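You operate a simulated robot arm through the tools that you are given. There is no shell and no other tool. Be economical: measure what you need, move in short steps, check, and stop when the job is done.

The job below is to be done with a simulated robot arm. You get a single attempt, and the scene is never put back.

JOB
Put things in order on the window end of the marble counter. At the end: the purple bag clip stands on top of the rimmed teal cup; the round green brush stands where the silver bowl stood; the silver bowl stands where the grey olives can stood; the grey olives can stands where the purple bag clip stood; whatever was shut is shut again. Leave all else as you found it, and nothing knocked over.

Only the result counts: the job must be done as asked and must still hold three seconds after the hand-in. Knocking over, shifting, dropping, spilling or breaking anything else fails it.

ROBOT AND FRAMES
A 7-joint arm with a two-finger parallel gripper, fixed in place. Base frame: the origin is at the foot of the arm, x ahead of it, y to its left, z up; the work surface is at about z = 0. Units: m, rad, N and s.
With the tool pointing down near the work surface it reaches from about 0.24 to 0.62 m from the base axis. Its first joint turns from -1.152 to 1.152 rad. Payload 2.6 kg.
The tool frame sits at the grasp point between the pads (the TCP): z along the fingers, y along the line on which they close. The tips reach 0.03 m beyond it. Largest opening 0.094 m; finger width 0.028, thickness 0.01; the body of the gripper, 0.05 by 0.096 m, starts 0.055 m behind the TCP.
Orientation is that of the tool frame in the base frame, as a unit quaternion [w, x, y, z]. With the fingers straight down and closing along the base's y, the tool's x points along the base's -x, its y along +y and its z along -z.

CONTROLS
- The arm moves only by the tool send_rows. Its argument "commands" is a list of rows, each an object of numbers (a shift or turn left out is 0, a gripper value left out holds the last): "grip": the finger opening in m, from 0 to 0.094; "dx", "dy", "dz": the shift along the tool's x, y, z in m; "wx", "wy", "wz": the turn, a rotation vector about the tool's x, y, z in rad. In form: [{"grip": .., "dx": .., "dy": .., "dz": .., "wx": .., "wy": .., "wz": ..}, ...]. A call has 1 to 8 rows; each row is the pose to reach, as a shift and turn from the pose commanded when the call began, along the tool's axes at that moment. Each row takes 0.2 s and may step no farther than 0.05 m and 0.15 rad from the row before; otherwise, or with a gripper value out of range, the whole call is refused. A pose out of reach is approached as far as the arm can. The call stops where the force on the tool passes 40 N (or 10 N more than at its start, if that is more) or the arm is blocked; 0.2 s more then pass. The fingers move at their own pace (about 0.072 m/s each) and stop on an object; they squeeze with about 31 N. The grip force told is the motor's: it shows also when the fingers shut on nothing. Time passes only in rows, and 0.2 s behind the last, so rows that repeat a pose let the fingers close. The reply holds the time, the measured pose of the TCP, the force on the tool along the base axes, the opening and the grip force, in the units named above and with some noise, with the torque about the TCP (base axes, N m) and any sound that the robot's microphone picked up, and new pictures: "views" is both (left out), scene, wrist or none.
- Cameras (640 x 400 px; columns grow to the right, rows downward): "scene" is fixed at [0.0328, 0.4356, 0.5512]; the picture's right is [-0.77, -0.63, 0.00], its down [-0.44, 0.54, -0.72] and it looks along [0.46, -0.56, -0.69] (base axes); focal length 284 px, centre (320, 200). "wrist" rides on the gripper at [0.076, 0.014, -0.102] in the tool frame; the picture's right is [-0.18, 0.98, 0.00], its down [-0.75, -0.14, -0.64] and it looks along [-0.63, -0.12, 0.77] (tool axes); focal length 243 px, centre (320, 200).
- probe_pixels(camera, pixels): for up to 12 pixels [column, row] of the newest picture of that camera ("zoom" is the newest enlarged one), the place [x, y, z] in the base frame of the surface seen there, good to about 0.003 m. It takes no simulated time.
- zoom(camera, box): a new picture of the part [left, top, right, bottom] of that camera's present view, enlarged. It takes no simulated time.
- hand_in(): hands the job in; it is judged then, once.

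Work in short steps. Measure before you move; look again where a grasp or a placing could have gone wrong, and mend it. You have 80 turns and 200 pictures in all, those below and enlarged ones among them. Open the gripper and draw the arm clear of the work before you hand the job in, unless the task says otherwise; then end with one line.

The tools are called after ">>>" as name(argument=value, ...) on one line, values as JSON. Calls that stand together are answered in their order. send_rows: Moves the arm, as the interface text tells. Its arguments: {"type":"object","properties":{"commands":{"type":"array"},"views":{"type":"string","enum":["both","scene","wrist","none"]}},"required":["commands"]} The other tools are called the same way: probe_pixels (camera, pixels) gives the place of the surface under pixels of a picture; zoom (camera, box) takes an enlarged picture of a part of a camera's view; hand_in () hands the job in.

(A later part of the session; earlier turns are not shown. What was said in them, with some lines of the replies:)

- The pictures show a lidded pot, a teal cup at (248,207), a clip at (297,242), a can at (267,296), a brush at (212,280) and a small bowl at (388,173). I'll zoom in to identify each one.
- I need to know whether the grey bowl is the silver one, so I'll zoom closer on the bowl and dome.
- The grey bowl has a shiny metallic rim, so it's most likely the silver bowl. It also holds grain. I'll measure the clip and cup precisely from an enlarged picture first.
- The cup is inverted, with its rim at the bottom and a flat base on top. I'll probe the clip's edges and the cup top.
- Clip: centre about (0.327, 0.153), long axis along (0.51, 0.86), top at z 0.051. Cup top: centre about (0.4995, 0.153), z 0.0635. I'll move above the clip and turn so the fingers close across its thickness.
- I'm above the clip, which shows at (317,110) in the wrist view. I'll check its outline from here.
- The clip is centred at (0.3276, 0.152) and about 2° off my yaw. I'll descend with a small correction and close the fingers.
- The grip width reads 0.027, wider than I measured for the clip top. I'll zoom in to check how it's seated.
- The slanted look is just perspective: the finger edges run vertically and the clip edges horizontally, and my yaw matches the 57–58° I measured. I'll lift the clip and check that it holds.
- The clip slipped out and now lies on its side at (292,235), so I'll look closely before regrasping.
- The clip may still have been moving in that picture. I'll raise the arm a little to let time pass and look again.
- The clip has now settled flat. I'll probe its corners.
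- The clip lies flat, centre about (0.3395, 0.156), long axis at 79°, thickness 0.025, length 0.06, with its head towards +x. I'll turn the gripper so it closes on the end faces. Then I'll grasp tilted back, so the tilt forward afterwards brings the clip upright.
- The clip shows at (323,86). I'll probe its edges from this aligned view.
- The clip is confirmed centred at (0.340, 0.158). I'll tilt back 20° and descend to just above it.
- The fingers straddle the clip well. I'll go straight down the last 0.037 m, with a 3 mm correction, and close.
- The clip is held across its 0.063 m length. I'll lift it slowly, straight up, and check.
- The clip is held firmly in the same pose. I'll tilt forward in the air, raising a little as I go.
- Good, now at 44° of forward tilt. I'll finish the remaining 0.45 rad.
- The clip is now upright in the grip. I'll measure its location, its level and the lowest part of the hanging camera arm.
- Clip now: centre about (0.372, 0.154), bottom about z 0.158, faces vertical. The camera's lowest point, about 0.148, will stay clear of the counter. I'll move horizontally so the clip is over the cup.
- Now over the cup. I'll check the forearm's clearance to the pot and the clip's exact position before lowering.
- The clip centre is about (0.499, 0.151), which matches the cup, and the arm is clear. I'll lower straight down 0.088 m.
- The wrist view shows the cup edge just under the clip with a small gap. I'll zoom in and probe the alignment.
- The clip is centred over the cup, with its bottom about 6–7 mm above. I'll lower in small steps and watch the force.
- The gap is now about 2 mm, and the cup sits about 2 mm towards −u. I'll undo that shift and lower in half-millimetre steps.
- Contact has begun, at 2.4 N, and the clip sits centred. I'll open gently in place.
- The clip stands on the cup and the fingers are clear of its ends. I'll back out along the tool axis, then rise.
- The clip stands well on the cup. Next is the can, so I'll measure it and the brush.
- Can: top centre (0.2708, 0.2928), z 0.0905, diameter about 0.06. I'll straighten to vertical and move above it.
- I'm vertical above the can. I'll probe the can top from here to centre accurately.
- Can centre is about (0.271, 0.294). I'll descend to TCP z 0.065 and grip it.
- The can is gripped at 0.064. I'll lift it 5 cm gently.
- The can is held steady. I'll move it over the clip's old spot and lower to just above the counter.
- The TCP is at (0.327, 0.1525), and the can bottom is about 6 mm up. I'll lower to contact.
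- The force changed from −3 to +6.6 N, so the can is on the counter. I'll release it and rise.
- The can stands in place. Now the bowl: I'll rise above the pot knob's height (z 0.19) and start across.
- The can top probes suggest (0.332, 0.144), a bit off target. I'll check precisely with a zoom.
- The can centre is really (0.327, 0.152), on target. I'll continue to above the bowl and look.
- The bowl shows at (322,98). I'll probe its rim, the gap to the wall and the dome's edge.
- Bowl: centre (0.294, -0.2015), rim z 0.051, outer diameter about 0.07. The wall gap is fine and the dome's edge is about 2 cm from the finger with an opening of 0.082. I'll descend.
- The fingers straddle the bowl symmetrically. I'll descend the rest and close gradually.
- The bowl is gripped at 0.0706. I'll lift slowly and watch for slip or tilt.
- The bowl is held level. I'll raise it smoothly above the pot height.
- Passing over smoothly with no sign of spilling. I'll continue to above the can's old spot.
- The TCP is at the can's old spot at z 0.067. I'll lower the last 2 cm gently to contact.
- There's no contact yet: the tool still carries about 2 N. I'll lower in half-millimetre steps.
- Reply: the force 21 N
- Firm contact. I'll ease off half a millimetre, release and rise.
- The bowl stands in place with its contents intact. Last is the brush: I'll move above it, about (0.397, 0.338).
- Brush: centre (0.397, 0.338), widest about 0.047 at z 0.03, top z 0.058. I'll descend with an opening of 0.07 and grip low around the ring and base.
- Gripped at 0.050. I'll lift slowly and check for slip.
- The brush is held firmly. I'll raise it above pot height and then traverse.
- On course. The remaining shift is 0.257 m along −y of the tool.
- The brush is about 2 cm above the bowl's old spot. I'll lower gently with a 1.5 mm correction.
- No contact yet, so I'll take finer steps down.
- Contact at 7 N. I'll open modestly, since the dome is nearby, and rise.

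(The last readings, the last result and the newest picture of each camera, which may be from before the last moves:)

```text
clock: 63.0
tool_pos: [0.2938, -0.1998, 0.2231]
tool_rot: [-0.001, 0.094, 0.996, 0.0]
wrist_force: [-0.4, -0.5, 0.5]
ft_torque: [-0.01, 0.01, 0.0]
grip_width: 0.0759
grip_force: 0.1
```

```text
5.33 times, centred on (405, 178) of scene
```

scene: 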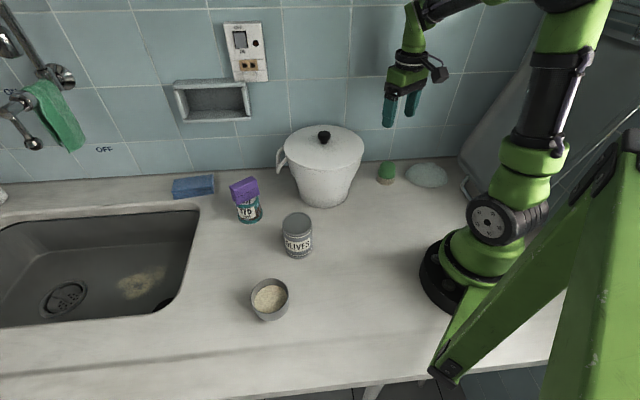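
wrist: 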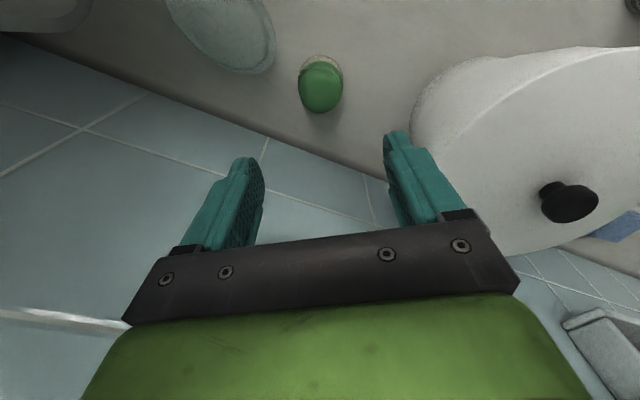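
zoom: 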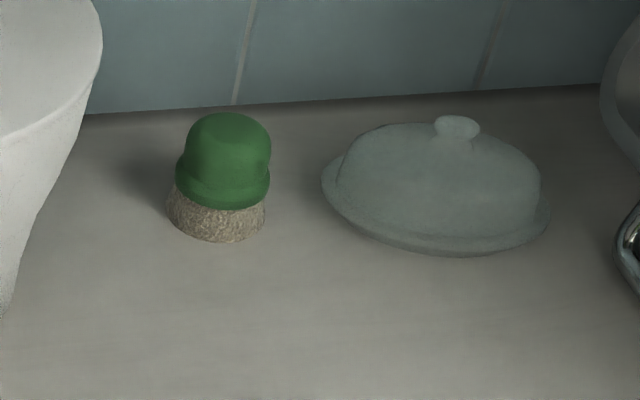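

The brush stands well. I'll verify the brush and bowl positions.

>>> probe_pixels(camera="wrist", pixels=[[299, 85], [343, 85], [321, 65], [321, 110], [321, 86]])

>>> zoom(camera="scene", box=[220, 170, 320, 330])

>>> probe_pixels(camera="scene", pixels=[[251, 294], [287, 292], [269, 279], [269, 313]])

```text
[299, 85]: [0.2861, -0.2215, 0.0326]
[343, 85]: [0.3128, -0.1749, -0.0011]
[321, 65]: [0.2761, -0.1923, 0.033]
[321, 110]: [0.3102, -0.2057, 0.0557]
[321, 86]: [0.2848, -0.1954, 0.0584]
```

```text
2.50 times, centred on (270, 250) of scene
```

zoom: 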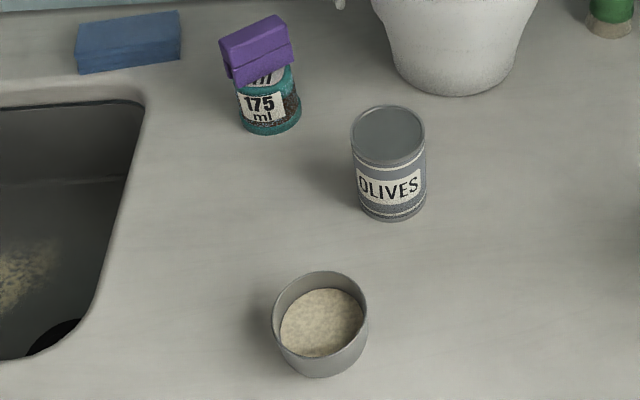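

```text
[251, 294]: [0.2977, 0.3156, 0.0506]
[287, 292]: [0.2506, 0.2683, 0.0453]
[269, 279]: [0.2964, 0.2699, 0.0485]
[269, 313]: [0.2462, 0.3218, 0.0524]
```

Everything is where it should be: bowl about (0.272, 0.294), can (0.327, 0.152), brush about (0.294, -0.200), clip on the cup. I never opened the pot or the dome. I'll raise the arm clear.

>>> send_rows(commands=[{"dz": -0.04}, {"dz": -0.08}, {"dz": -0.1, "dx": 0.02}, {"dz": -0.1, "dx": 0.02}], views="scene")

```text
clock: 64.0
tool_pos: [0.2747, -0.1978, 0.3236]
tool_rot: [-0.001, 0.094, 0.996, 0.001]
wrist_force: [0.0, -0.6, 1.1]
ft_torque: [0.02, 0.01, 0.01]
grip_width: 0.076
grip_force: 0.0
```

scene: 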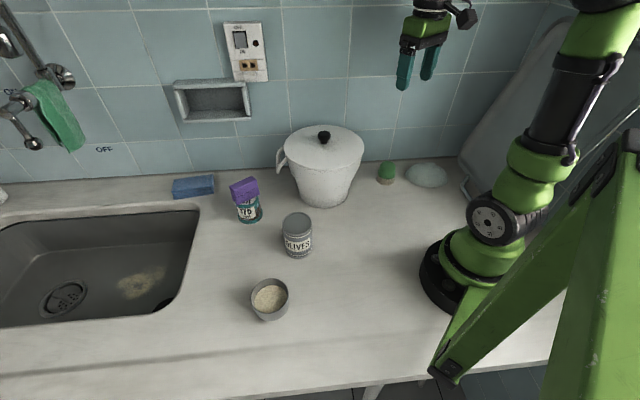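

The gripper is open, the arm is clear and the scene is stable, so I'm handing in.

>>> hand_in()

```text
The job is handed in.
```

The job is handed in: the purple clip stands on the teal cup, the can stands where the clip was, the bowl (contents still in it) where the can was, and the brush where the bowl was; the clip slipped and fell over on my first grasp, but I stood it up again, and I never opened the pot or the dome.
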